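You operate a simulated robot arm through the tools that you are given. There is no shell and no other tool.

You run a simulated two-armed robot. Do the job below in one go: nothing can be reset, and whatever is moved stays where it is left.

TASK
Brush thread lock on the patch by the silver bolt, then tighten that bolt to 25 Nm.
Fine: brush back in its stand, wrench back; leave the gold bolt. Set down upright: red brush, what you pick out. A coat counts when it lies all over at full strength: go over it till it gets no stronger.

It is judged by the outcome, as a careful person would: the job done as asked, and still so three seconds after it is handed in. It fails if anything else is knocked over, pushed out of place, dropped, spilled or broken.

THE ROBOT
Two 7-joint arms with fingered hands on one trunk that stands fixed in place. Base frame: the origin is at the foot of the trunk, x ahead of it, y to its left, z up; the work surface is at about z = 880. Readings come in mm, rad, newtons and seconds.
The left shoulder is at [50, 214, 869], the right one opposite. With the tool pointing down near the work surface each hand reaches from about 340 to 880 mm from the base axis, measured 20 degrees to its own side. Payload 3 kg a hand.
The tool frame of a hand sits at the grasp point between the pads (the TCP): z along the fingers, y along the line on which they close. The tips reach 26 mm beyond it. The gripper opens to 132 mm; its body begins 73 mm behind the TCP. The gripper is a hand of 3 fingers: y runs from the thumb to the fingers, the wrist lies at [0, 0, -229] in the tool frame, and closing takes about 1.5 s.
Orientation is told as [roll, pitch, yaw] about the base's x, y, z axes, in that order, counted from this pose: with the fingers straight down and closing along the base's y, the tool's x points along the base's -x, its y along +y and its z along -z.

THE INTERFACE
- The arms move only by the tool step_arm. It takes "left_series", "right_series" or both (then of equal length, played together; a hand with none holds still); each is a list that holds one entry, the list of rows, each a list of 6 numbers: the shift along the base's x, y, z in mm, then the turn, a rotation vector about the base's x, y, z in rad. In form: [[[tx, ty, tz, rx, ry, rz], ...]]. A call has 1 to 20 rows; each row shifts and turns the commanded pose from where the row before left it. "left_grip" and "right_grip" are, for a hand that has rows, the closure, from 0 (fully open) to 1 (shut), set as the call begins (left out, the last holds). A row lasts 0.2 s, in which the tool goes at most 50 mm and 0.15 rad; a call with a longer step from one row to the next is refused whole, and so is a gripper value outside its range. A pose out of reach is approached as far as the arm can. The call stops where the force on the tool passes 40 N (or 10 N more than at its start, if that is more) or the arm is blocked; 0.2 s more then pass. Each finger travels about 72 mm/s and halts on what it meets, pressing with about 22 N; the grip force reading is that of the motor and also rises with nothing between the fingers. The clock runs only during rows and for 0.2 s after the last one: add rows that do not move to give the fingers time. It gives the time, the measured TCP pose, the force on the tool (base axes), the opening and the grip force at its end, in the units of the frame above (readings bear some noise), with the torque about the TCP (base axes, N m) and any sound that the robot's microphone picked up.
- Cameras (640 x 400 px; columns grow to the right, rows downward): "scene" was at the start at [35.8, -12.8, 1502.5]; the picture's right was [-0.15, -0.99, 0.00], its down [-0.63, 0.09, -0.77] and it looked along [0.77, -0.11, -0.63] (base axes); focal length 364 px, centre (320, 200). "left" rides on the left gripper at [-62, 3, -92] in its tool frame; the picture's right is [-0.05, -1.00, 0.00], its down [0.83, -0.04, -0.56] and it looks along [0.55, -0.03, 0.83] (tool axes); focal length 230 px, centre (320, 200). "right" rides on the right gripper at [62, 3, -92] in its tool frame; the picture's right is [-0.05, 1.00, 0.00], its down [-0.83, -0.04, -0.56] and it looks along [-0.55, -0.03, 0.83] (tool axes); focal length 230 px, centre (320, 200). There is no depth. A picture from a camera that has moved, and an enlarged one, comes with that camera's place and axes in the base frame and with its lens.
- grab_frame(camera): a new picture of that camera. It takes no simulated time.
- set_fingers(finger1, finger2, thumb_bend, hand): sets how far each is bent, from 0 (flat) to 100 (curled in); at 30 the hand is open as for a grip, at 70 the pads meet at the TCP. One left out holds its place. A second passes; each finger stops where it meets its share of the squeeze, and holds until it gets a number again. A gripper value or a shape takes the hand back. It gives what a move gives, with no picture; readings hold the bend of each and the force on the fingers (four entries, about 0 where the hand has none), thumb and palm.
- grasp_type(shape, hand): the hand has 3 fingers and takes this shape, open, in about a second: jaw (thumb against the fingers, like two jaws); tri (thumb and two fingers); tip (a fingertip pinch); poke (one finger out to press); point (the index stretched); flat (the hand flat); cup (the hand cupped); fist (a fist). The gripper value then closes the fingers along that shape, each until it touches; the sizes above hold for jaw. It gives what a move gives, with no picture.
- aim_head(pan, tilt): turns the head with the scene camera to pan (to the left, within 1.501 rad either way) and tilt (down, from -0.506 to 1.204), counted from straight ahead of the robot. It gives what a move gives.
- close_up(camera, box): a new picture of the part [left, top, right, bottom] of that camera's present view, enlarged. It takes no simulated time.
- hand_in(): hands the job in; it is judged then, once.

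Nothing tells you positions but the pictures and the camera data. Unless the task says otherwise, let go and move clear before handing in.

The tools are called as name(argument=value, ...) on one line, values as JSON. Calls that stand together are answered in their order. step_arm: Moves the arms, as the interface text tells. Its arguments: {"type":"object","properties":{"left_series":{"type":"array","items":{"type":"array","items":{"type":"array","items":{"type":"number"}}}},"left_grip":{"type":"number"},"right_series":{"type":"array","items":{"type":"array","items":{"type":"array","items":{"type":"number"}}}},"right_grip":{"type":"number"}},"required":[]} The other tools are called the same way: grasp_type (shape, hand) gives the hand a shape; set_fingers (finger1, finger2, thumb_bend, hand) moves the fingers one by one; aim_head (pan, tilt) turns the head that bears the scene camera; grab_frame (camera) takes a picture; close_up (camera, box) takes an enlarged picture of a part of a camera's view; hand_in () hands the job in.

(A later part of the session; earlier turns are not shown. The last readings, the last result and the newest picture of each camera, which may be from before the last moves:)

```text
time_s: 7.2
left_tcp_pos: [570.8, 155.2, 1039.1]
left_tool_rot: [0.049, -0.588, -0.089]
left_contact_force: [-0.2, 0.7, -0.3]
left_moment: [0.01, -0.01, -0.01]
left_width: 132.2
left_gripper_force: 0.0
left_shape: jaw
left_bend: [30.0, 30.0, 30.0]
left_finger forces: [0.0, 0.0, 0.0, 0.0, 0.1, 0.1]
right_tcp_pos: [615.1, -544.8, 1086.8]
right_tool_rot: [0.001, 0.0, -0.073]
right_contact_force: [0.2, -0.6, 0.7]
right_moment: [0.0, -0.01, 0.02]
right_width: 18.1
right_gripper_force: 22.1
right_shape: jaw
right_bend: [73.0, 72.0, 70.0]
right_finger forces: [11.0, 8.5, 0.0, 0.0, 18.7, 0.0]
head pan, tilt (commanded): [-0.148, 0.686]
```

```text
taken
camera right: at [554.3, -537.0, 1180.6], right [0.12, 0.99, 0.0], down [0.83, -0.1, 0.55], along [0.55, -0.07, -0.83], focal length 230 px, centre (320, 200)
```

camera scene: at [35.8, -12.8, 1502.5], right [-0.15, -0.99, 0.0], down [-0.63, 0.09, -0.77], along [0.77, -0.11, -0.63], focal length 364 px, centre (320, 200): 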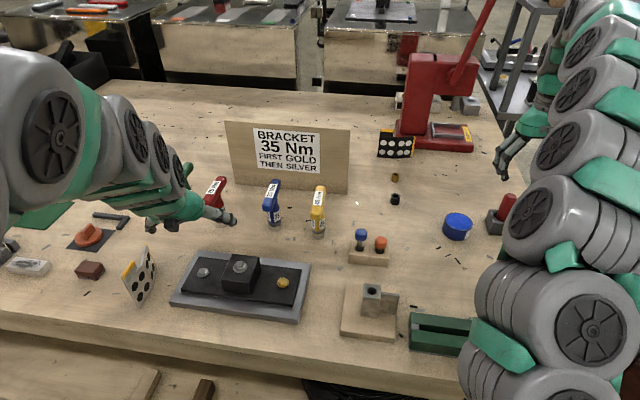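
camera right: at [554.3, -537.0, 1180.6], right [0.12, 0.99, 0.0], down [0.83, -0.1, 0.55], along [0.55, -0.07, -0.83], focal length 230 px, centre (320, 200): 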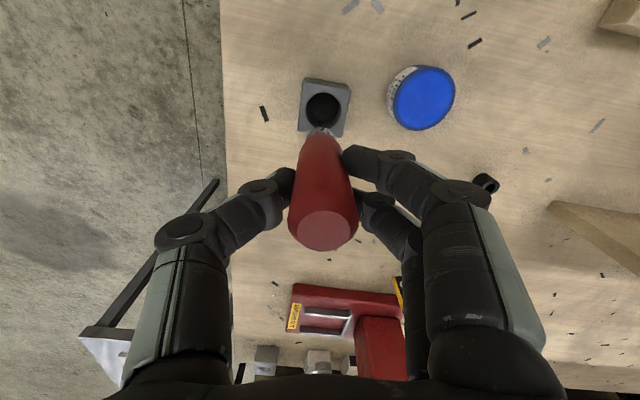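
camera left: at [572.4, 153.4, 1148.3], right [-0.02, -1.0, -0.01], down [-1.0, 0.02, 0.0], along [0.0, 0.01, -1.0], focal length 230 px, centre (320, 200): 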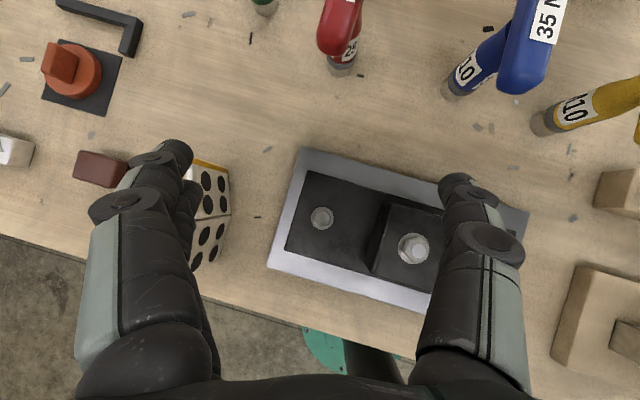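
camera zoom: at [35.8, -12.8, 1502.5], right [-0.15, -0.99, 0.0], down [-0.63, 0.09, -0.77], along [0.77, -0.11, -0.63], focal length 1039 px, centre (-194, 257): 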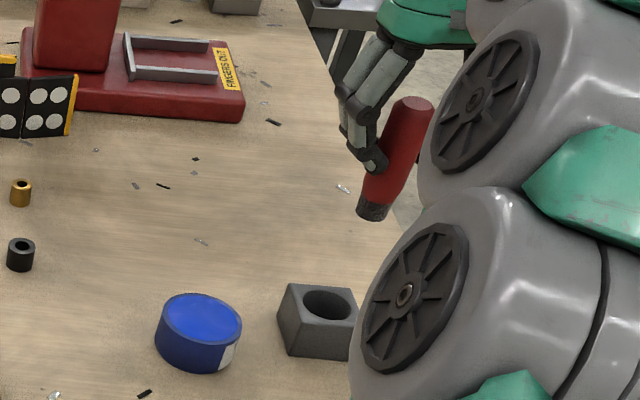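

The brush came out cleanly; its tip is about 77 mm below the TCP. Next I move over the pot at (616, -433) and dip the tip into the thread lock.

step_arm(right_series=[[[1, 28, 0, 0, 0, 0], [0, 28, 0, 0, 0, 0], [0, 28, 0, 0, 0, 0], [0, 27, 0, 0, 0, 0], [0, 0, -30, 0, 0, 0], [0, 0, -30, 0, 0, 0], [0, 0, 0, 0, 0, 0]]])

grab_frame(camera="right")

close_up(camera="scene", box=[400, 130, 520, 250])

```text
time_s: 8.8
left_tcp_pos: [572.0, 154.2, 1037.6]
left_tool_rot: [0.048, -0.59, -0.09]
left_contact_force: [-0.3, -0.5, 0.6]
left_moment: [0.02, 0.02, 0.02]
left_width: 132.0
left_gripper_force: 0.0
left_shape: jaw
left_bend: [30.0, 30.0, 30.0]
left_finger forces: [0.0, 0.0, 0.0, 0.0, 0.1, 0.0]
right_tcp_pos: [618.6, -434.8, 1025.9]
right_tool_rot: [0.0, 0.0, -0.074]
right_contact_force: [-0.1, -0.4, -0.1]
right_moment: [-0.03, -0.01, -0.02]
right_width: 18.2
right_gripper_force: 21.8
right_shape: jaw
right_bend: [73.0, 72.0, 70.0]
right_finger forces: [11.4, 8.7, 0.1, 0.0, 18.8, 0.0]
head pan, tilt (commanded): [-0.148, 0.686]
```

```text
taken
camera right: at [557.5, -426.4, 1120.0], right [0.12, 0.99, 0.0], down [0.83, -0.1, 0.56], along [0.55, -0.07, -0.83], focal length 230 px, centre (320, 200)
```

right: 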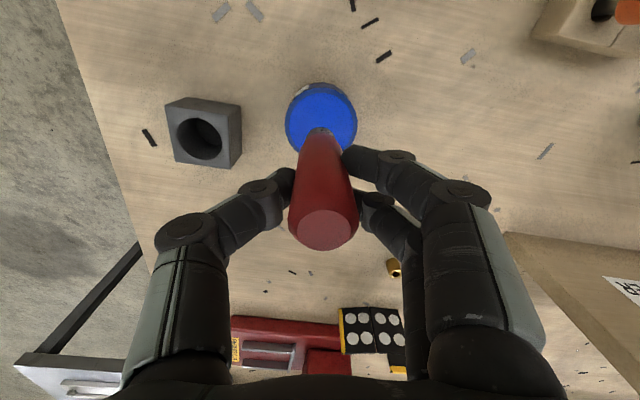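

```text
3.33 times, centred on (460, 190) of scene
camera zoom: at [35.8, -12.8, 1502.5], right [-0.15, -0.99, 0.0], down [-0.63, 0.09, -0.77], along [0.77, -0.11, -0.63], focal length 1213 px, centre (-147, 233)
```

zoom: 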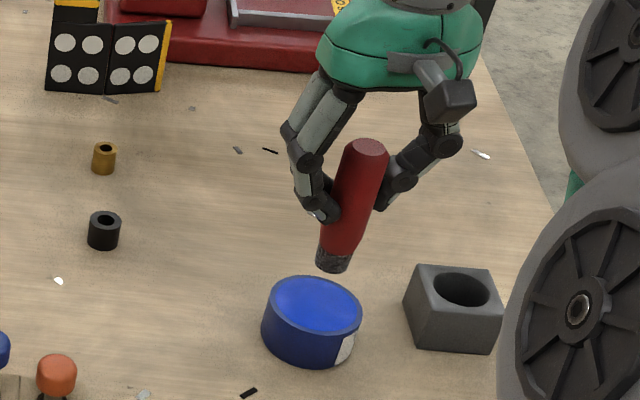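

step_arm(right_series=[[[-1, 1, -15, 0, 0, 0], [0, 0, -15, 0, 0, 0], [0, 0, -10, 0, 0, 0], [0, 0, -6, 0, 0, 0], [0, 0, 0, 0, 0, 0]]])

close_up(camera="scene", box=[420, 150, 500, 250])

grab_frame(camera="right")

```text
time_s: 10.0
left_tcp_pos: [571.1, 155.1, 1039.3]
left_tool_rot: [0.049, -0.589, -0.089]
left_contact_force: [0.4, 0.1, 0.5]
left_moment: [0.03, 0.01, -0.01]
left_width: 132.0
left_gripper_force: 0.0
left_shape: jaw
left_bend: [30.0, 30.0, 30.0]
left_finger forces: [0.0, 0.0, 0.1, 0.0, 0.0, 0.1]
right_tcp_pos: [616.5, -432.1, 981.5]
right_tool_rot: [-0.001, -0.002, -0.073]
right_contact_force: [4.3, -1.9, 32.8]
right_moment: [-0.02, 0.0, -0.04]
right_width: 21.0
right_gripper_force: 21.6
right_shape: jaw
right_bend: [74.0, 73.0, 72.0]
right_finger forces: [16.3, 14.1, 0.1, 0.0, 26.5, 0.0]
head pan, tilt (commanded): [-0.148, 0.686]
```

```text
4.00 times, centred on (460, 200) of scene
camera zoom: at [35.5, -12.5, 1502.5], right [-0.15, -0.99, 0.0], down [-0.63, 0.09, -0.77], along [0.77, -0.11, -0.63], focal length 1455 px, centre (-240, 200)
```

zoom: 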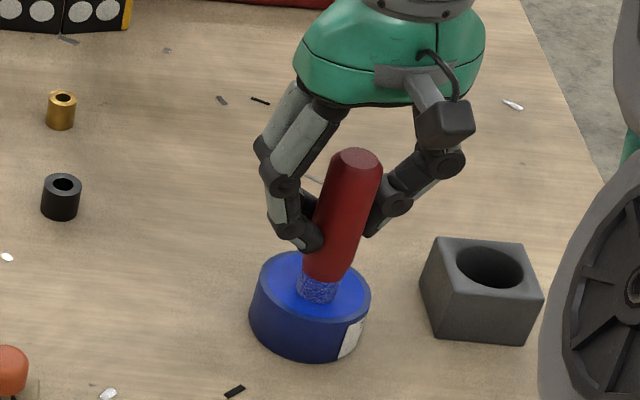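

```text
taken
camera right: at [554.9, -424.2, 1074.3], right [0.13, 0.99, 0.0], down [0.82, -0.1, 0.56], along [0.55, -0.07, -0.83], focal length 230 px, centre (320, 200)
```

right: 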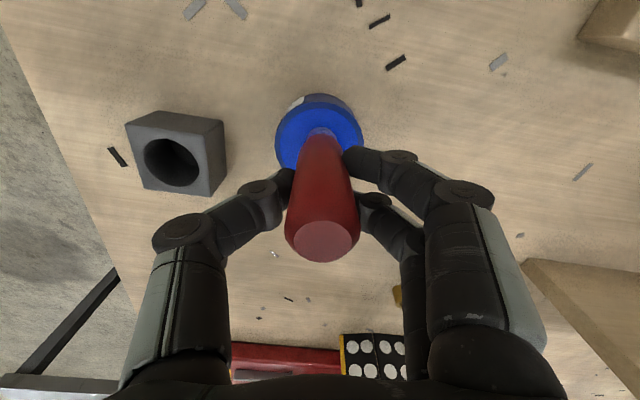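

The bristles turned blue and met the pot's fluid bed (33 N), so the brush is loaded. I'll lift it out slowly and check the tip and how it sits in the hand.

step_arm(right_series=[[[0, 0, 5, 0, 0, 0], [0, 0, 8, 0, 0, 0], [0, 0, 15, 0, 0, 0], [0, 0, 20, 0, 0, 0], [0, 0, 20, 0, 0, 0], [0, 0, 0, 0, 0, 0]]])

close_up(camera="scene", box=[420, 130, 500, 250])

close_up(camera="right", box=[260, 70, 380, 260])

```text
time_s: 11.4
left_tcp_pos: [572.8, 154.3, 1037.6]
left_tool_rot: [0.05, -0.59, -0.089]
left_contact_force: [0.5, 0.0, 0.1]
left_moment: [0.0, 0.01, -0.01]
left_width: 132.0
left_gripper_force: 0.0
left_shape: jaw
left_bend: [30.0, 30.0, 30.0]
left_finger forces: [0.1, 0.1, 0.0, 0.1, 0.0, 0.0]
right_tcp_pos: [614.5, -434.4, 1048.4]
right_tool_rot: [0.001, 0.0, -0.072]
right_contact_force: [0.5, -0.4, 0.6]
right_moment: [0.03, -0.01, 0.01]
right_width: 19.1
right_gripper_force: 21.5
right_shape: jaw
right_bend: [73.0, 72.0, 71.0]
right_finger forces: [12.4, 9.7, 0.0, 0.0, 18.7, 0.0]
head pan, tilt (commanded): [-0.148, 0.686]
```

```text
3.33 times, centred on (460, 190) of scene
camera zoom: at [35.8, -12.8, 1502.5], right [-0.15, -0.99, 0.0], down [-0.63, 0.09, -0.77], along [0.77, -0.11, -0.63], focal length 1213 px, centre (-147, 233)
```

zoom: 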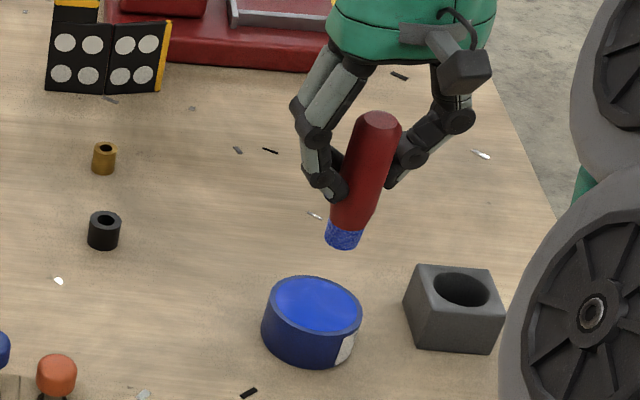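

```text
2.11 times, centred on (320, 165) of right
camera zoom: at [553.4, -425.1, 1141.5], right [0.12, 0.99, 0.0], down [0.83, -0.1, 0.55], along [0.55, -0.07, -0.83], focal length 484 px, centre (320, 274)
```

zoom: 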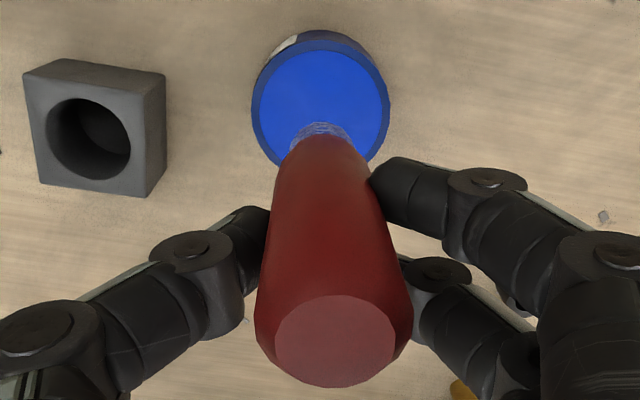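

The brush is loaded with blue thread lock. I'll clear the left arm up and to the left, untilting it, while raising the brush.

step_arm(left_series=[[[0, 10, 40, 0, 0.1, 0], [-10, 20, 40, 0, 0.1, 0], [-20, 30, 25, 0, 0.1, 0], [-20, 35, 15, 0, 0.1, 0], [-20, 35, 10, 0, 0.1, 0], [-20, 35, 5, 0, 0.09, 0], [-20, 35, 5, 0, 0, 0], [-10, 25, 0, 0, 0, 0]]], right_series=[[[0, 0, 10, 0, 0, 0], [0, 0, 10, 0, 0, 0], [0, 0, 10, 0, 0, 0], [0, 0, 10, 0, 0, 0], [0, 0, 10, 0, 0, 0], [0, 0, 0, 0, 0, 0], [0, 0, 0, 0, 0, 0], [0, 0, 0, 0, 0, 0]]])

grab_frame(camera="scene")

grab_frame(camera="left")

```text
time_s: 13.2
left_tcp_pos: [451.5, 381.6, 1179.0]
left_tool_rot: [0.001, -0.001, -0.073]
left_contact_force: [-0.3, 0.6, -0.1]
left_moment: [-0.01, 0.0, 0.0]
left_width: 131.7
left_gripper_force: 0.1
left_shape: jaw
left_bend: [30.0, 30.0, 30.0]
left_finger forces: [0.0, 0.1, 0.0, 0.0, 0.1, 0.0]
right_tcp_pos: [617.0, -432.4, 1098.3]
right_tool_rot: [0.0, 0.001, -0.074]
right_contact_force: [-0.2, 0.1, 0.1]
right_moment: [-0.01, 0.01, -0.02]
right_width: 18.9
right_gripper_force: 22.2
right_shape: jaw
right_bend: [73.0, 72.0, 71.0]
right_finger forces: [12.5, 9.8, 0.0, 0.0, 18.6, 0.0]
head pan, tilt (commanded): [-0.148, 0.686]
```

```text
taken
camera scene: at [35.8, -12.8, 1502.5], right [-0.15, -0.99, 0.0], down [-0.63, 0.09, -0.77], along [0.77, -0.11, -0.63], focal length 364 px, centre (320, 200)
```

scene: 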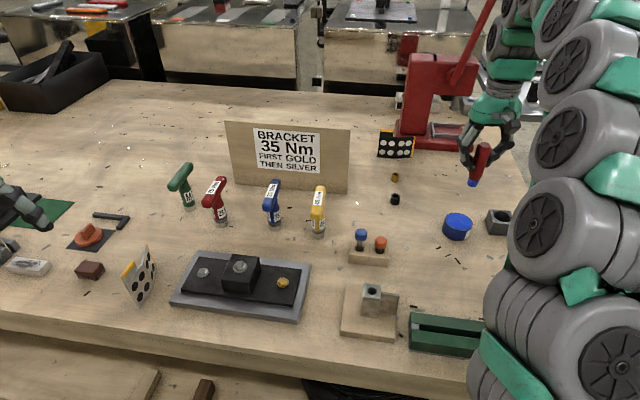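

```text
taken
camera left: at [516.1, 379.1, 1270.2], right [-0.02, -1.0, 0.0], down [-0.83, 0.02, 0.55], along [-0.55, 0.01, -0.83], focal length 230 px, centre (320, 200)
```

left: 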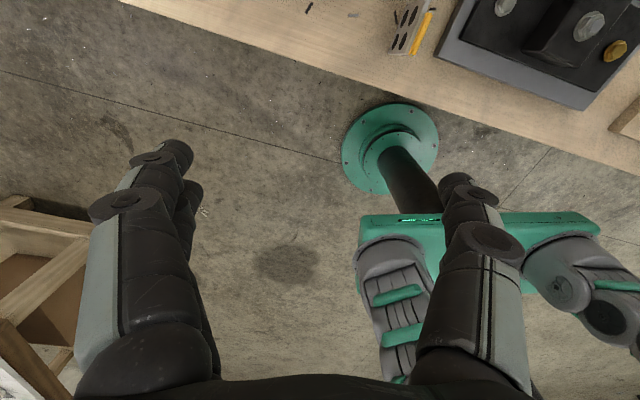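

With the left arm clear I can check the wrench labels properly before brushing.

close_up(camera="scene", box=[160, 150, 240, 235])

close_up(camera="scene", box=[185, 250, 235, 290])

```text
4.71 times, centred on (200, 192) of scene
camera zoom: at [35.8, -12.8, 1502.5], right [-0.15, -0.99, 0.0], down [-0.63, 0.09, -0.77], along [0.77, -0.11, -0.63], focal length 1712 px, centre (885, 235)
```

zoom: 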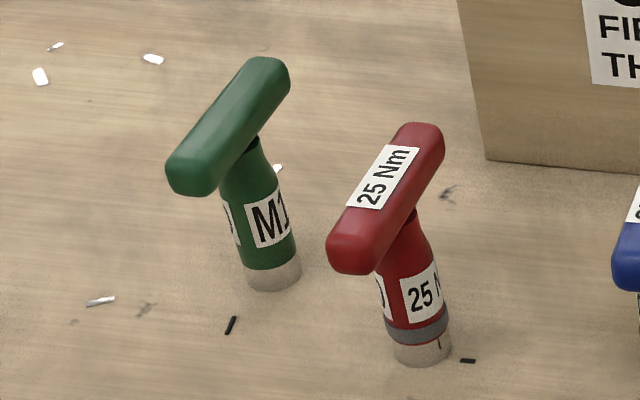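

```text
10.00 times, centred on (210, 270) of scene
camera zoom: at [35.8, -12.8, 1502.5], right [-0.15, -0.99, 0.0], down [-0.63, 0.09, -0.77], along [0.77, -0.11, -0.63], focal length 3638 px, centre (1420, -500)
```

zoom: 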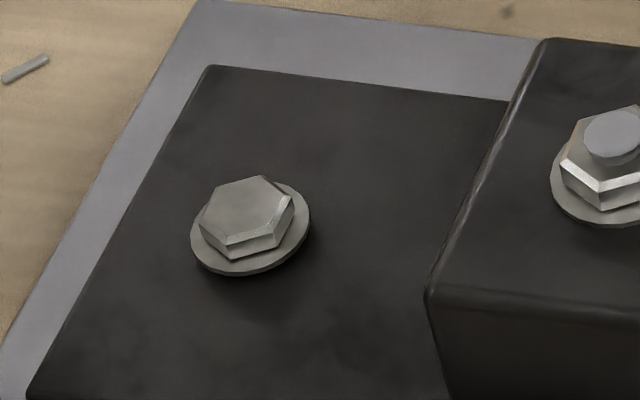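

Red wrench is the 25 Nm one. Now I carry the brush at safe height over to the gap between the silver bolt and the clamp block.

step_arm(right_series=[[[-5.6, 42.8, 0, 0, 0, 0], [-5.6, 42.8, 0, 0, 0, 0], [-5.6, 42.8, 0, 0, 0, 0], [-5.6, 42.8, 0, 0, 0, 0], [-5.6, 42.8, 0, 0, 0, 0], [-5.6, 42.8, 0, 0, 0, 0], [-5.6, 42.8, 0, 0, 0, 0], [-5.6, 42.8, 0, 0, 0, 0], [-5.6, 42.8, 0, 0, 0, 0], [-5.6, 42.8, 0, 0, 0, 0], [-5.6, 42.8, 0, 0, 0, 0], [-5.6, 42.8, 0, 0, 0, 0], [-5.6, 42.8, 0, 0, 0, 0], [0, 0, -30, 0, 0, 0], [0, 0, 0, 0, 0, 0]]])

grab_frame(camera="scene")

grab_frame(camera="right")

```text
time_s: 16.4
left_tcp_pos: [453.7, 381.0, 1180.2]
left_tool_rot: [0.001, -0.002, -0.072]
left_contact_force: [0.0, 0.5, -0.1]
left_moment: [-0.02, -0.04, 0.0]
left_width: 132.0
left_gripper_force: 0.1
left_shape: jaw
left_bend: [30.0, 30.0, 30.0]
left_finger forces: [0.0, 0.0, 0.0, 0.0, 0.1, 0.1]
right_tcp_pos: [543.7, 125.7, 1068.3]
right_tool_rot: [0.0, 0.0, -0.074]
right_contact_force: [0.0, -0.5, -0.1]
right_moment: [0.01, -0.01, -0.01]
right_width: 18.8
right_gripper_force: 21.6
right_shape: jaw
right_bend: [73.0, 72.0, 71.0]
right_finger forces: [12.5, 9.9, 0.1, 0.0, 18.5, 0.1]
head pan, tilt (commanded): [-0.148, 0.686]
```

```text
taken
camera scene: at [35.8, -12.8, 1502.5], right [-0.15, -0.99, 0.0], down [-0.63, 0.09, -0.77], along [0.77, -0.11, -0.63], focal length 364 px, centre (320, 200)
```

scene: 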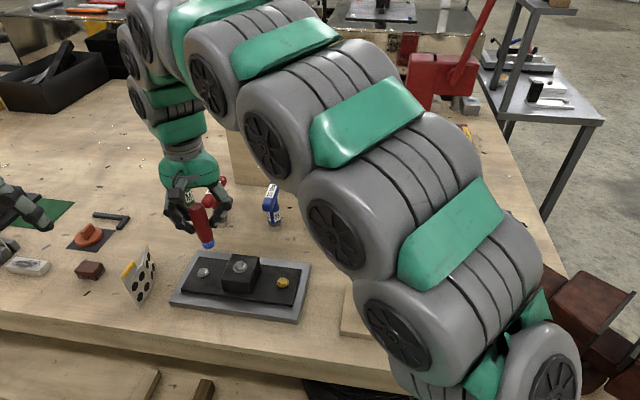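

```text
taken
camera right: at [482.7, 131.6, 1161.1], right [0.13, 0.99, 0.0], down [0.82, -0.1, 0.56], along [0.55, -0.07, -0.83], focal length 230 px, centre (320, 200)
```

right: 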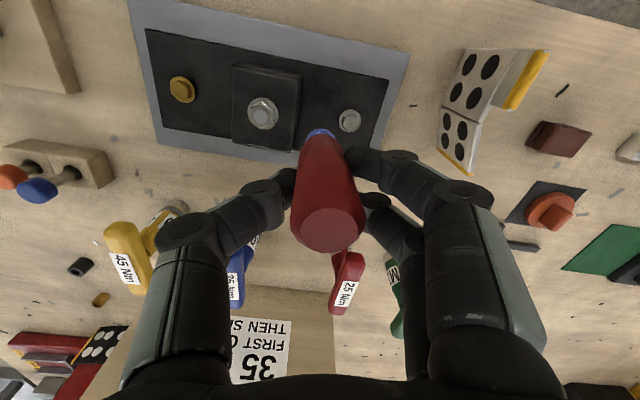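

The tip hangs over the gap between the silver bolt and the block. I'll lower it gently until it touches the bracket.

step_arm(right_series=[[[0, 0, -25, 0, 0, 0], [0, 0, -25, 0, 0, 0], [0, 0, -20, 0, 0, 0], [0, 0, -5, 0, 0, 0], [0, 0, 0, 0, 0, 0]]])

close_up(camera="scene", box=[150, 180, 280, 310])

grab_frame(camera="right")

```text
time_s: 17.6
left_tcp_pos: [453.8, 380.7, 1178.6]
left_tool_rot: [-0.002, -0.002, -0.074]
left_contact_force: [-0.1, 0.8, -0.8]
left_moment: [0.0, 0.04, -0.01]
left_width: 131.7
left_gripper_force: 0.0
left_shape: jaw
left_bend: [30.0, 30.0, 30.0]
left_finger forces: [0.0, 0.1, 0.1, 0.0, 0.0, 0.0]
right_tcp_pos: [542.2, 124.2, 993.7]
right_tool_rot: [0.0, 0.0, -0.073]
right_contact_force: [0.7, 0.6, -1.7]
right_moment: [-0.02, -0.02, 0.0]
right_width: 18.6
right_gripper_force: 21.9
right_shape: jaw
right_bend: [73.0, 73.0, 71.0]
right_finger forces: [12.7, 10.1, 0.1, 0.0, 18.3, 0.1]
head pan, tilt (commanded): [-0.148, 0.686]
```

```text
3.08 times, centred on (215, 245) of scene
camera zoom: at [35.8, -12.8, 1502.5], right [-0.15, -0.99, 0.0], down [-0.63, 0.09, -0.77], along [0.77, -0.11, -0.63], focal length 1119 px, centre (643, 62)
```

zoom: 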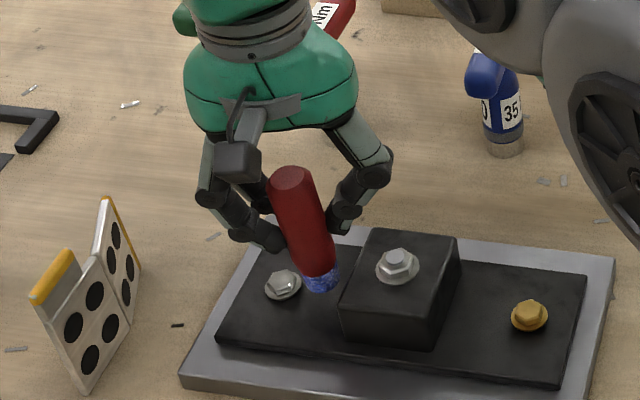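

```text
taken
camera right: at [481.8, 131.5, 1086.6], right [0.12, 0.99, 0.0], down [0.83, -0.1, 0.56], along [0.55, -0.07, -0.83], focal length 230 px, centre (320, 200)
```

right: 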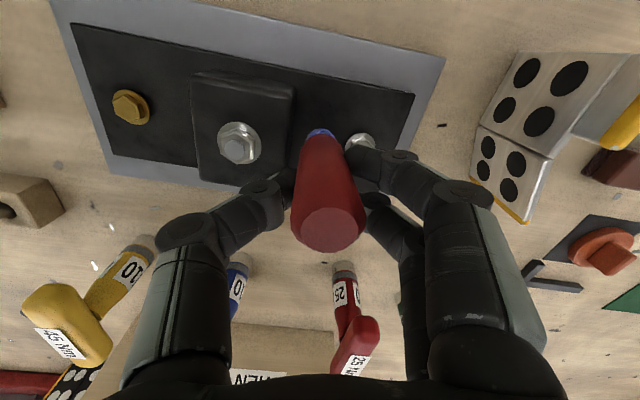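

step_arm(right_series=[[[0, 0, -4, 0, 0, 0], [0, 0, -3, 0, 0, 0], [0, 0, -2, 0, 0, 0], [0, 0, 0, 0, 0, 0]]])

close_up(camera="scene", box=[180, 235, 250, 300])

```text
time_s: 18.6
left_tcp_pos: [452.8, 379.8, 1178.8]
left_tool_rot: [0.001, -0.002, -0.073]
left_contact_force: [0.7, 0.6, -0.3]
left_moment: [0.0, -0.03, 0.0]
left_width: 131.9
left_gripper_force: 0.1
left_shape: jaw
left_bend: [30.0, 30.0, 30.0]
left_finger forces: [0.0, 0.1, 0.0, 0.1, 0.0, 0.0]
right_tcp_pos: [543.3, 125.5, 985.7]
right_tool_rot: [0.0, -0.001, -0.073]
right_contact_force: [0.5, -0.7, -0.2]
right_moment: [-0.01, 0.05, -0.02]
right_width: 18.5
right_gripper_force: 21.8
right_shape: jaw
right_bend: [73.0, 73.0, 71.0]
right_finger forces: [12.8, 10.1, 0.0, 0.0, 18.2, 0.0]
head pan, tilt (commanded): [-0.148, 0.686]
```

```text
6.15 times, centred on (215, 268) of scene
camera zoom: at [35.8, -12.8, 1502.5], right [-0.15, -0.99, 0.0], down [-0.63, 0.09, -0.77], along [0.77, -0.11, -0.63], focal length 2239 px, centre (966, -215)
```

zoom: 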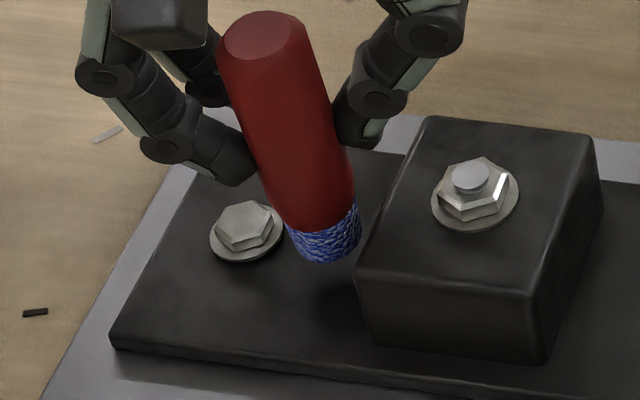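

step_arm(right_series=[[[0, 0, -3, 0, 0, 0], [0, 0, -2, 0, 0, 0], [0, 0, 0, 0, 0, 0]]])

close_up(camera="scene", box=[180, 235, 250, 300])

```text
time_s: 19.4
left_tcp_pos: [453.9, 379.7, 1178.4]
left_tool_rot: [0.0, -0.002, -0.073]
left_contact_force: [-0.1, 0.3, -0.9]
left_moment: [-0.03, -0.02, -0.01]
left_width: 131.9
left_gripper_force: 0.1
left_shape: jaw
left_bend: [30.0, 30.0, 30.0]
left_finger forces: [0.1, 0.0, 0.1, 0.0, 0.0, 0.0]
right_tcp_pos: [542.2, 124.5, 980.3]
right_tool_rot: [-0.001, 0.0, -0.073]
right_contact_force: [0.2, -0.4, -0.1]
right_moment: [0.0, 0.0, 0.01]
right_width: 18.4
right_gripper_force: 22.1
right_shape: jaw
right_bend: [73.0, 73.0, 71.0]
right_finger forces: [12.7, 10.1, 0.1, 0.0, 18.2, 0.0]
head pan, tilt (commanded): [-0.148, 0.686]
```

```text
6.15 times, centred on (215, 268) of scene
camera zoom: at [35.8, -12.8, 1502.5], right [-0.15, -0.99, 0.0], down [-0.63, 0.09, -0.77], along [0.77, -0.11, -0.63], focal length 2239 px, centre (966, -215)
```

zoom: 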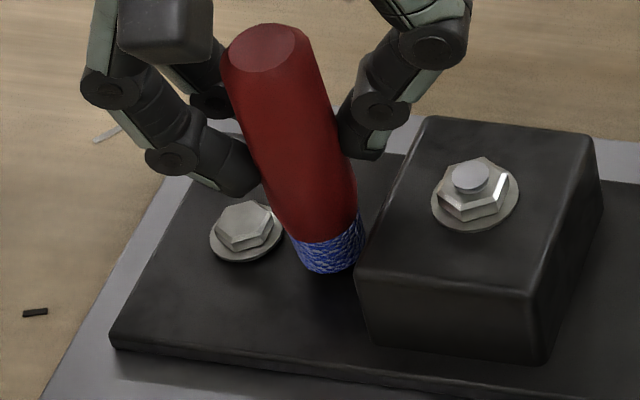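

step_arm(right_series=[[[1, 3, -2, 0, 0, 0], [0, 0, -2, 0, 0, 0], [0, 0, 0, 0, 0, 0]]])

close_up(camera="scene", box=[180, 235, 250, 300])

```text
time_s: 20.2
left_tcp_pos: [452.5, 380.2, 1177.7]
left_tool_rot: [0.0, -0.003, -0.075]
left_contact_force: [0.9, 0.8, -0.7]
left_moment: [-0.02, 0.03, 0.01]
left_width: 131.8
left_gripper_force: 0.0
left_shape: jaw
left_bend: [30.0, 30.0, 30.0]
left_finger forces: [0.1, 0.0, 0.0, 0.0, 0.0, 0.0]
right_tcp_pos: [544.8, 127.5, 975.9]
right_tool_rot: [0.001, -0.001, -0.073]
right_contact_force: [0.0, 0.1, -0.2]
right_moment: [0.02, 0.0, -0.01]
right_width: 18.6
right_gripper_force: 21.8
right_shape: jaw
right_bend: [73.0, 73.0, 71.0]
right_finger forces: [12.7, 10.1, 0.0, 0.0, 18.3, 0.0]
head pan, tilt (commanded): [-0.148, 0.686]
```

```text
6.15 times, centred on (215, 268) of scene
camera zoom: at [35.8, -12.8, 1502.5], right [-0.15, -0.99, 0.0], down [-0.63, 0.09, -0.77], along [0.77, -0.11, -0.63], focal length 2239 px, centre (966, -215)
```

zoom: 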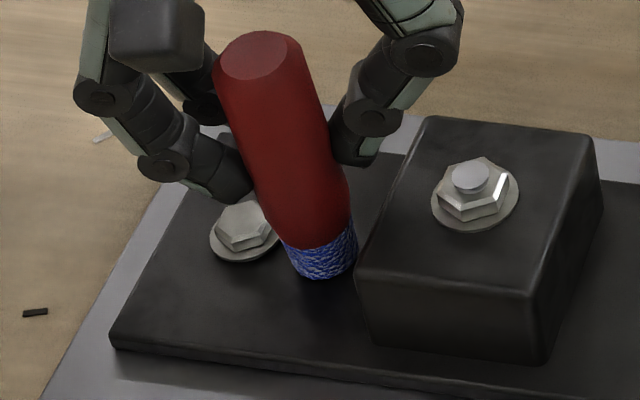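

step_arm(right_series=[[[0, 0, -2, 0, 0, 0], [0, 0, -1, 0, 0, 0], [0, 0, 0, 0, 0, 0]]])

close_up(camera="scene", box=[180, 235, 250, 300])

```text
time_s: 21.0
left_tcp_pos: [454.2, 381.2, 1177.6]
left_tool_rot: [0.0, -0.003, -0.076]
left_contact_force: [0.4, 0.2, 0.0]
left_moment: [0.02, 0.05, -0.04]
left_width: 131.8
left_gripper_force: 0.1
left_shape: jaw
left_bend: [30.0, 30.0, 30.0]
left_finger forces: [0.0, 0.2, 0.0, 0.1, 0.0, 0.0]
right_tcp_pos: [543.8, 127.7, 973.2]
right_tool_rot: [-0.001, -0.001, -0.074]
right_contact_force: [2.6, -1.4, 11.5]
right_moment: [-0.01, 0.0, -0.03]
right_width: 18.7
right_gripper_force: 22.0
right_shape: jaw
right_bend: [73.0, 73.0, 71.0]
right_finger forces: [13.2, 11.7, 0.0, 0.1, 21.0, 0.1]
head pan, tilt (commanded): [-0.148, 0.686]
```

```text
6.15 times, centred on (215, 268) of scene
camera zoom: at [35.7, -12.8, 1502.5], right [-0.15, -0.99, 0.0], down [-0.63, 0.09, -0.77], along [0.77, -0.11, -0.63], focal length 2239 px, centre (966, -215)
```

zoom: 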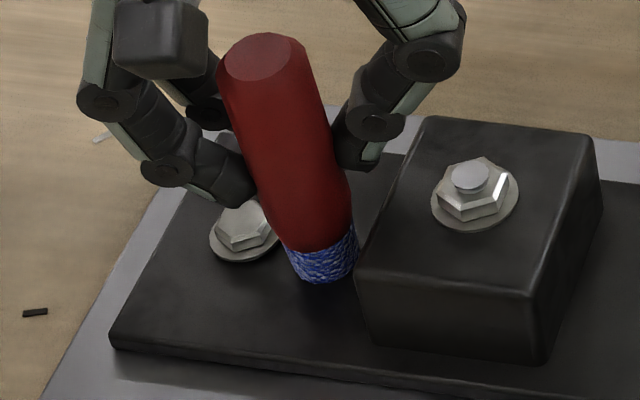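

Contact made at about 11 N with TCP z≈973. I'll stroke lightly along the bracket's short direction, then lift and see where the coat shows.

step_arm(right_series=[[[-6.7, 2.1, 0, 0, 0, 0], [-6.7, 2.1, 0, 0, 0, 0], [-6.7, 2.1, 0, 0, 0, 0], [6.7, -2.1, 0, 0, 0, 0], [6.7, -2.1, 0, 0, 0, 0], [6.7, -2.1, 0, 0, 0, 0], [6.7, -2.1, 0, 0, 0, 0], [6.7, -2.1, 0, 0, 0, 0], [6.7, -2.1, 0, 0, 0, 0], [0, 0, 0, 0, 0, 0]]])

close_up(camera="scene", box=[180, 235, 250, 300])

close_up(camera="right", box=[220, 40, 440, 200])

```text
time_s: 23.2
left_tcp_pos: [453.0, 380.5, 1178.6]
left_tool_rot: [-0.001, -0.001, -0.074]
left_contact_force: [0.5, 0.2, -0.3]
left_moment: [-0.03, 0.03, -0.06]
left_width: 131.9
left_gripper_force: 0.0
left_shape: jaw
left_bend: [30.0, 30.0, 30.0]
left_finger forces: [0.1, 0.0, 0.1, 0.0, 0.1, 0.1]
right_tcp_pos: [564.6, 120.5, 971.5]
right_tool_rot: [0.001, 0.001, -0.074]
right_contact_force: [-1.0, 0.3, 8.1]
right_moment: [0.1, 0.14, 0.01]
right_width: 19.1
right_gripper_force: 22.2
right_shape: jaw
right_bend: [73.0, 73.0, 71.0]
right_finger forces: [14.4, 8.8, 0.0, 0.0, 19.0, 0.1]
head pan, tilt (commanded): [-0.148, 0.686]
```

```text
6.15 times, centred on (215, 268) of scene
camera zoom: at [35.7, -12.8, 1502.5], right [-0.15, -0.99, 0.0], down [-0.63, 0.09, -0.77], along [0.77, -0.11, -0.63], focal length 2239 px, centre (966, -215)
```

zoom: 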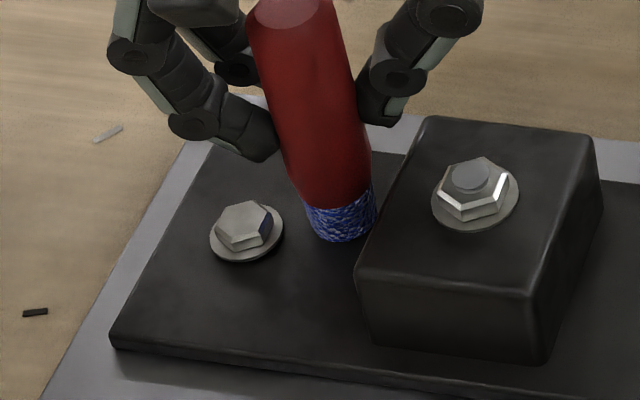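

```text
2.50 times, centred on (330, 120) of right
camera zoom: at [502.6, 128.6, 1065.6], right [0.13, 0.99, 0.0], down [0.83, -0.1, 0.56], along [0.55, -0.07, -0.83], focal length 575 px, centre (295, 400)
```

zoom: 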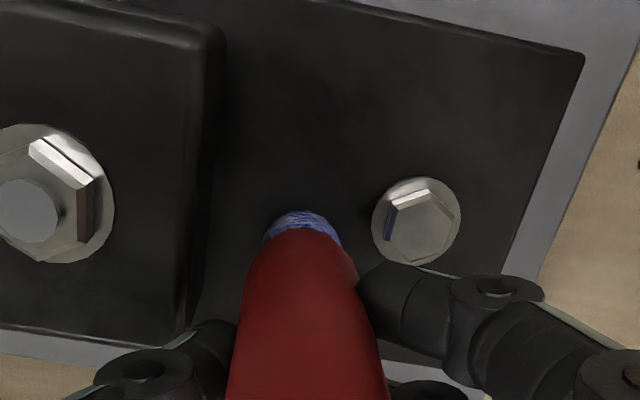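

No colour appeared there. I'll lift and look at the brushed strip before trying other sides of the bolt.

step_arm(right_series=[[[0, 0, 10, 0, 0, 0], [15, -5, 20, 0, 0, 0], [20, -6, 20, 0, 0, 0], [20, -6, 10, 0, 0, 0]]])

close_up(camera="right", box=[220, 0, 440, 160])

close_up(camera="scene", box=[170, 235, 270, 300])

```text
time_s: 24.2
left_tcp_pos: [453.7, 381.4, 1179.4]
left_tool_rot: [0.0, -0.003, -0.074]
left_contact_force: [0.3, 0.4, -0.2]
left_moment: [0.0, 0.0, -0.04]
left_width: 132.0
left_gripper_force: 0.0
left_shape: jaw
left_bend: [30.0, 30.0, 30.0]
left_finger forces: [0.0, 0.0, 0.1, 0.0, 0.0, 0.1]
right_tcp_pos: [618.6, 104.6, 1032.8]
right_tool_rot: [0.0, 0.0, -0.072]
right_contact_force: [-0.1, 0.9, -0.1]
right_moment: [0.02, 0.0, 0.0]
right_width: 18.5
right_gripper_force: 21.9
right_shape: jaw
right_bend: [73.0, 73.0, 71.0]
right_finger forces: [13.1, 9.8, 0.0, 0.1, 18.0, 0.1]
head pan, tilt (commanded): [-0.148, 0.686]
```

```text
2.50 times, centred on (330, 80) of right
camera zoom: at [557.7, 112.4, 1125.9], right [0.12, 0.99, 0.0], down [0.83, -0.1, 0.56], along [0.55, -0.07, -0.83], focal length 575 px, centre (295, 500)
```

zoom: 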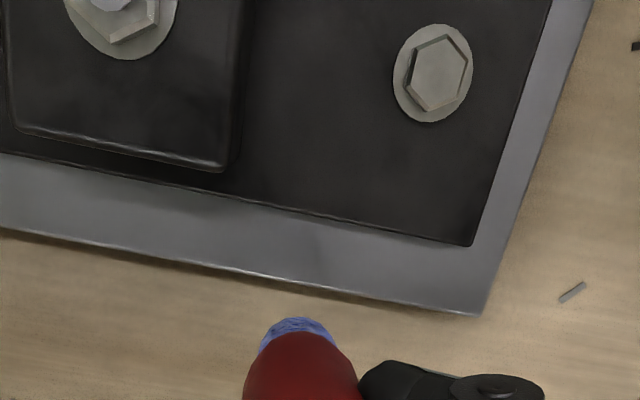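

```text
6.15 times, centred on (220, 268) of scene
camera zoom: at [35.8, -12.8, 1502.5], right [-0.15, -0.99, 0.0], down [-0.63, 0.09, -0.77], along [0.77, -0.11, -0.63], focal length 2239 px, centre (935, -215)
```

zoom: 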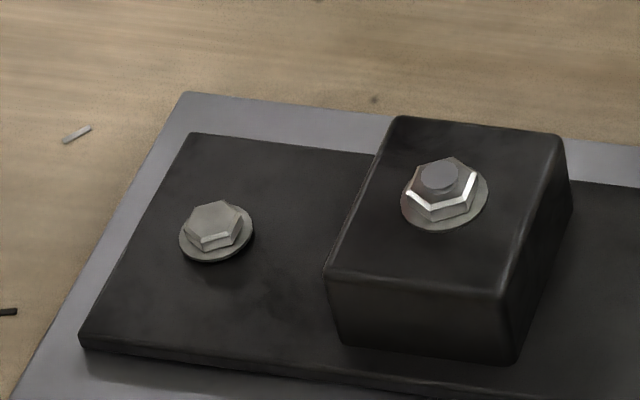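

close_up(camera="scene", box=[175, 250, 235, 300])

close_up(camera="right", box=[280, 0, 400, 70])

grab_frame(camera="right")

```text
8.00 times, centred on (205, 275) of scene
camera zoom: at [35.8, -12.8, 1502.5], right [-0.15, -0.99, 0.0], down [-0.63, 0.09, -0.77], along [0.77, -0.11, -0.63], focal length 2910 px, centre (1240, -400)
```

zoom: 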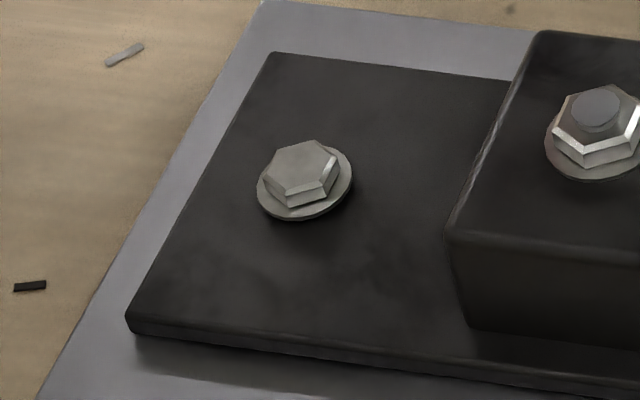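

```text
5.33 times, centred on (340, 35) of right
camera zoom: at [557.7, 112.4, 1125.9], right [0.12, 0.99, 0.0], down [0.83, -0.1, 0.56], along [0.55, -0.07, -0.83], focal length 1227 px, centre (213, 1080)
```

zoom: 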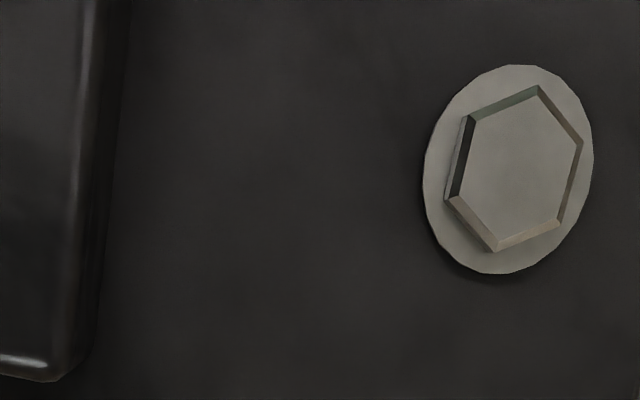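

```text
taken
camera right: at [557.7, 112.4, 1125.9], right [0.12, 0.99, 0.0], down [0.83, -0.1, 0.56], along [0.55, -0.07, -0.83], focal length 230 px, centre (320, 200)
```

right: 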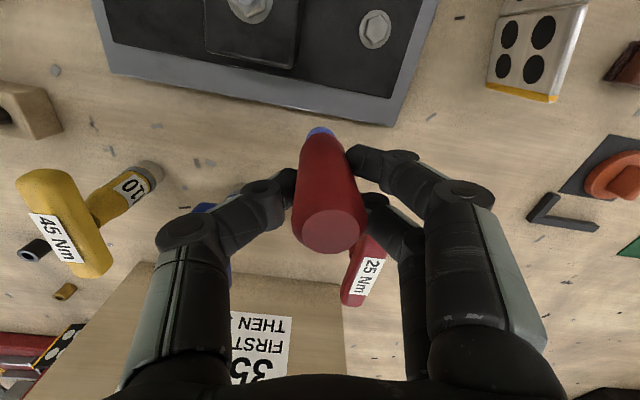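

Nothing is visible on that strip. I'll try the far side of the bolt next: a gentle contact sweep, staying clear of the bolt's flange.

step_arm(right_series=[[[-20, 5, -15, 0, 0, 0], [-20, 6, -20, 0, 0, 0], [-7, 2, -17, 0, 0, 0], [0, 0, -4, 0, 0, 0], [0, 0, -3, 0, 0, 0], [0, 0, 0, 0, 0, 0]]])

close_up(camera="scene", box=[180, 235, 250, 300])

grab_frame(camera="right")

```text
time_s: 25.6
left_tcp_pos: [452.9, 381.3, 1178.6]
left_tool_rot: [0.0, -0.001, -0.075]
left_contact_force: [0.5, 0.1, -0.4]
left_moment: [0.0, -0.02, 0.02]
left_width: 131.9
left_gripper_force: 0.0
left_shape: jaw
left_bend: [30.0, 30.0, 30.0]
left_finger forces: [0.0, 0.1, 0.0, 0.0, 0.1, 0.0]
right_tcp_pos: [572.2, 117.6, 973.3]
right_tool_rot: [0.002, 0.0, -0.074]
right_contact_force: [0.3, -0.4, -1.2]
right_moment: [0.01, 0.03, -0.02]
right_width: 18.3
right_gripper_force: 22.3
right_shape: jaw
right_bend: [73.0, 73.0, 71.0]
right_finger forces: [13.2, 9.9, 0.0, 0.0, 17.9, 0.0]
head pan, tilt (commanded): [-0.148, 0.686]
```

```text
6.15 times, centred on (215, 268) of scene
camera zoom: at [35.8, -12.8, 1502.5], right [-0.15, -0.99, 0.0], down [-0.63, 0.09, -0.77], along [0.77, -0.11, -0.63], focal length 2239 px, centre (966, -215)
```

zoom: 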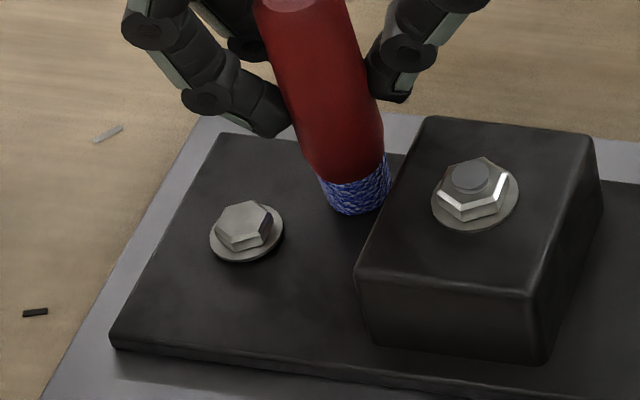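

```text
taken
camera right: at [511.2, 125.1, 1067.7], right [0.12, 0.99, 0.0], down [0.83, -0.1, 0.56], along [0.55, -0.07, -0.83], focal length 230 px, centre (320, 200)
```

right: 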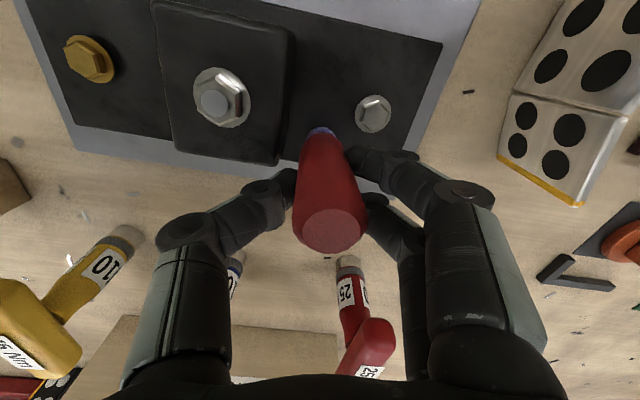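

step_arm(right_series=[[[0, 0, -1.5, 0, 0, 0], [0, 0, -1, 0, 0, 0], [0, 0, 0, 0, 0, 0]]])

```text
time_s: 26.4
left_tcp_pos: [453.4, 381.0, 1178.6]
left_tool_rot: [0.0, -0.002, -0.073]
left_contact_force: [-0.1, 0.4, -0.7]
left_moment: [0.02, 0.01, -0.01]
left_width: 132.0
left_gripper_force: 0.0
left_shape: jaw
left_bend: [30.0, 30.0, 30.0]
left_finger forces: [0.1, 0.0, 0.0, 0.0, 0.0, 0.1]
right_tcp_pos: [573.2, 116.8, 971.7]
right_tool_rot: [0.0, -0.002, -0.073]
right_contact_force: [3.7, -3.4, 18.2]
right_moment: [0.04, -0.02, 0.01]
right_width: 18.6
right_gripper_force: 22.3
right_shape: jaw
right_bend: [73.0, 73.0, 71.0]
right_finger forces: [14.4, 12.9, 0.1, 0.1, 23.8, 0.0]
head pan, tilt (commanded): [-0.148, 0.686]
```

step_arm(right_series=[[[0, 0, 0.5, 0, 0, 0], [2.3, 7.1, 0, 0, 0, 0], [2.3, 7.1, 0, 0, 0, 0], [2.3, 7.1, 0, 0, 0, 0], [2.3, 7.1, 0, 0, 0, 0], [2.3, 7.1, 0, 0, 0, 0], [0, 0, 0, 0, 0, 0]]])

close_up(camera="scene", box=[180, 235, 250, 300])

grab_frame(camera="right")

```text
time_s: 28.0
left_tcp_pos: [454.3, 380.5, 1178.5]
left_tool_rot: [0.0, -0.002, -0.073]
left_contact_force: [0.3, -0.1, -0.8]
left_moment: [0.02, -0.03, 0.02]
left_width: 131.8
left_gripper_force: 0.1
left_shape: jaw
left_bend: [30.0, 30.0, 30.0]
left_finger forces: [0.1, 0.1, 0.0, 0.0, 0.1, 0.0]
right_tcp_pos: [583.6, 151.8, 971.6]
right_tool_rot: [0.0, -0.001, -0.074]
right_contact_force: [0.3, -2.4, 17.7]
right_moment: [-0.12, 0.19, 0.07]
right_width: 19.9
right_gripper_force: 22.0
right_shape: jaw
right_bend: [72.0, 72.0, 74.0]
right_finger forces: [14.9, 9.7, 0.0, 0.0, 26.2, 0.0]
head pan, tilt (commanded): [-0.148, 0.686]
```

```text
6.15 times, centred on (215, 268) of scene
camera zoom: at [35.6, -12.9, 1502.5], right [-0.15, -0.99, 0.0], down [-0.63, 0.09, -0.77], along [0.77, -0.11, -0.63], focal length 2239 px, centre (966, -215)
```

zoom: 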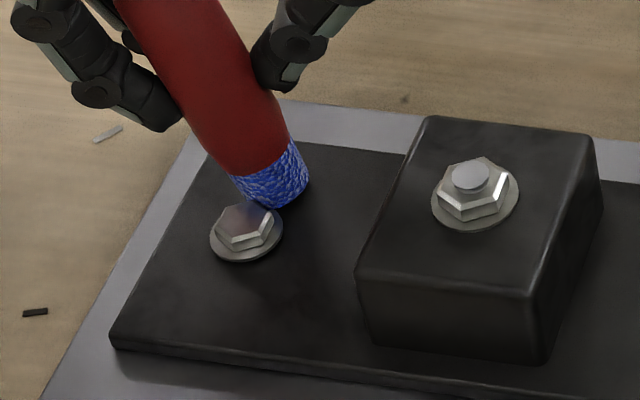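

```text
taken
camera right: at [522.2, 160.5, 1064.9], right [0.12, 0.99, 0.0], down [0.82, -0.1, 0.56], along [0.55, -0.07, -0.83], focal length 230 px, centre (320, 200)
```

right: 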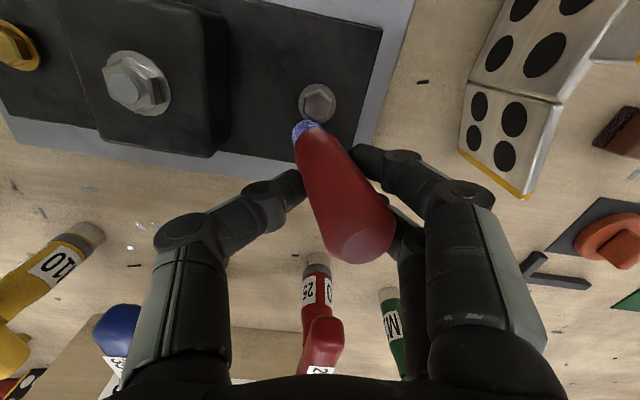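

The coat still does not show, and dragging sideways tilted the brush in the grip. I'll lift off and look at how it is held.

step_arm(right_series=[[[0, 0, 4, 0, 0, 0], [0, 0, 12, 0, 0, 0], [0, 0, 20, 0, 0, 0], [0, 0, 20, 0, 0, 0], [0, 0, 0, 0, 0, 0]]])

close_up(camera="scene", box=[150, 180, 280, 310])

grab_frame(camera="right")

```text
time_s: 29.2
left_tcp_pos: [453.7, 380.2, 1178.2]
left_tool_rot: [0.0, -0.002, -0.075]
left_contact_force: [0.8, 0.3, -0.7]
left_moment: [0.02, -0.01, -0.04]
left_width: 131.9
left_gripper_force: 0.1
left_shape: jaw
left_bend: [30.0, 30.0, 30.0]
left_finger forces: [0.0, 0.1, 0.0, 0.0, 0.0, 0.1]
right_tcp_pos: [582.3, 152.1, 1028.1]
right_tool_rot: [0.0, -0.001, -0.074]
right_contact_force: [-0.1, 0.4, -0.9]
right_moment: [0.0, 0.0, 0.03]
right_width: 17.7
right_gripper_force: 21.5
right_shape: jaw
right_bend: [72.0, 72.0, 72.0]
right_finger forces: [13.3, 9.0, 0.1, 0.0, 17.6, 0.0]
head pan, tilt (commanded): [-0.148, 0.686]
```

```text
3.08 times, centred on (215, 245) of scene
camera zoom: at [35.8, -12.8, 1502.5], right [-0.15, -0.99, 0.0], down [-0.63, 0.09, -0.77], along [0.77, -0.11, -0.63], focal length 1119 px, centre (643, 62)
```

zoom: 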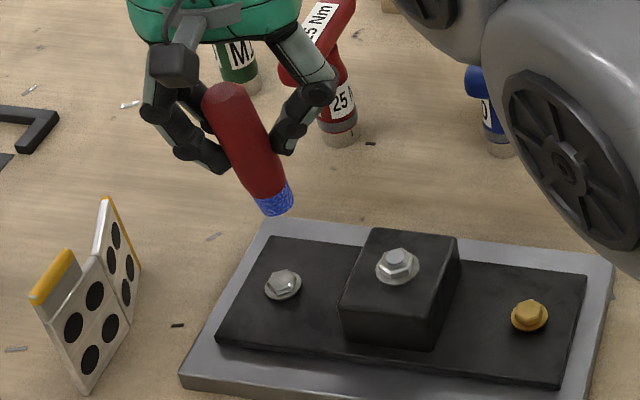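

```text
taken
camera right: at [521.2, 160.3, 1122.4], right [0.13, 0.99, 0.0], down [0.83, -0.1, 0.56], along [0.55, -0.07, -0.83], focal length 230 px, centre (320, 200)
```

right: 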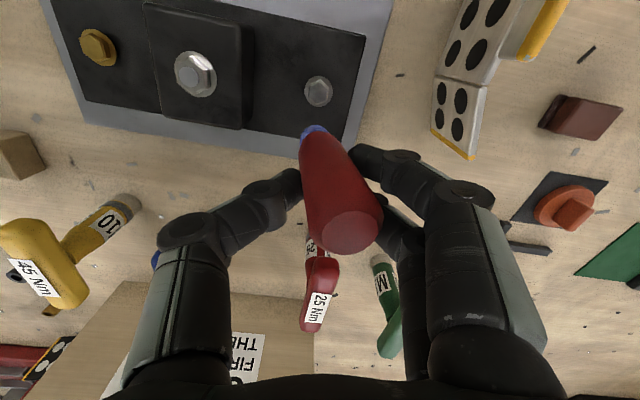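

close_up(camera="scene", box=[190, 250, 250, 290])

close_up(camera="right", box=[230, 20, 400, 160])

close_up(camera="scene", box=[165, 280, 320, 330])

```text
10.00 times, centred on (220, 270) of scene
camera zoom: at [35.8, -12.8, 1502.5], right [-0.15, -0.99, 0.0], down [-0.63, 0.09, -0.77], along [0.77, -0.11, -0.63], focal length 3638 px, centre (1320, -500)
```

zoom: 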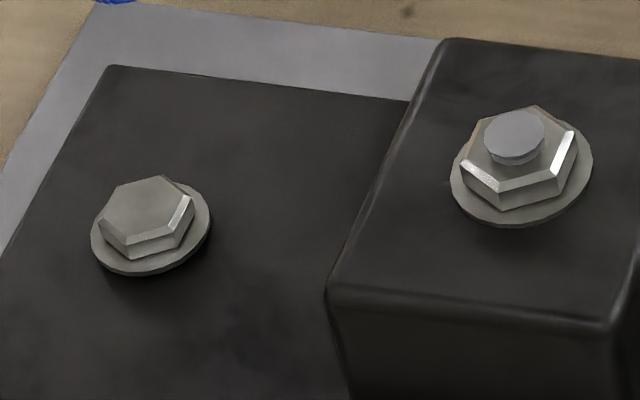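

```text
2.86 times, centred on (315, 90) of right
camera zoom: at [521.2, 160.3, 1122.4], right [0.13, 0.99, 0.0], down [0.83, -0.1, 0.56], along [0.55, -0.07, -0.83], focal length 657 px, centre (334, 514)
```

zoom: 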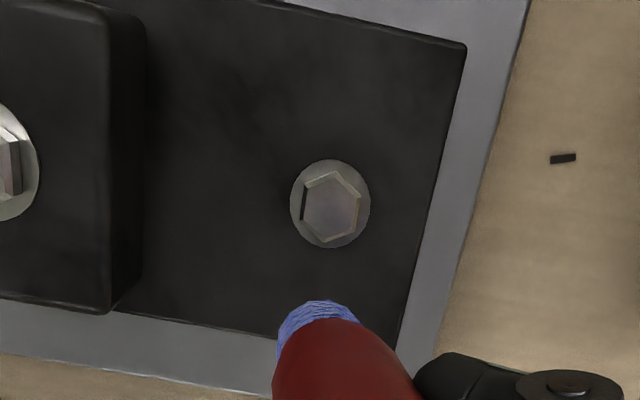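

```text
4.13 times, centred on (242, 305) of scene
camera zoom: at [35.8, -12.8, 1502.5], right [-0.15, -0.99, 0.0], down [-0.63, 0.09, -0.77], along [0.77, -0.11, -0.63], focal length 1502 px, centre (640, -234)
```

zoom: 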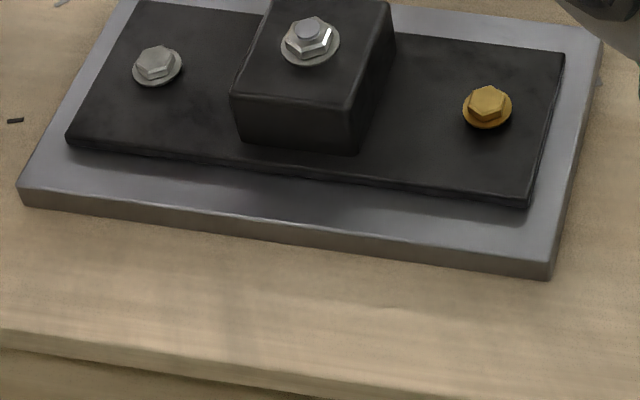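

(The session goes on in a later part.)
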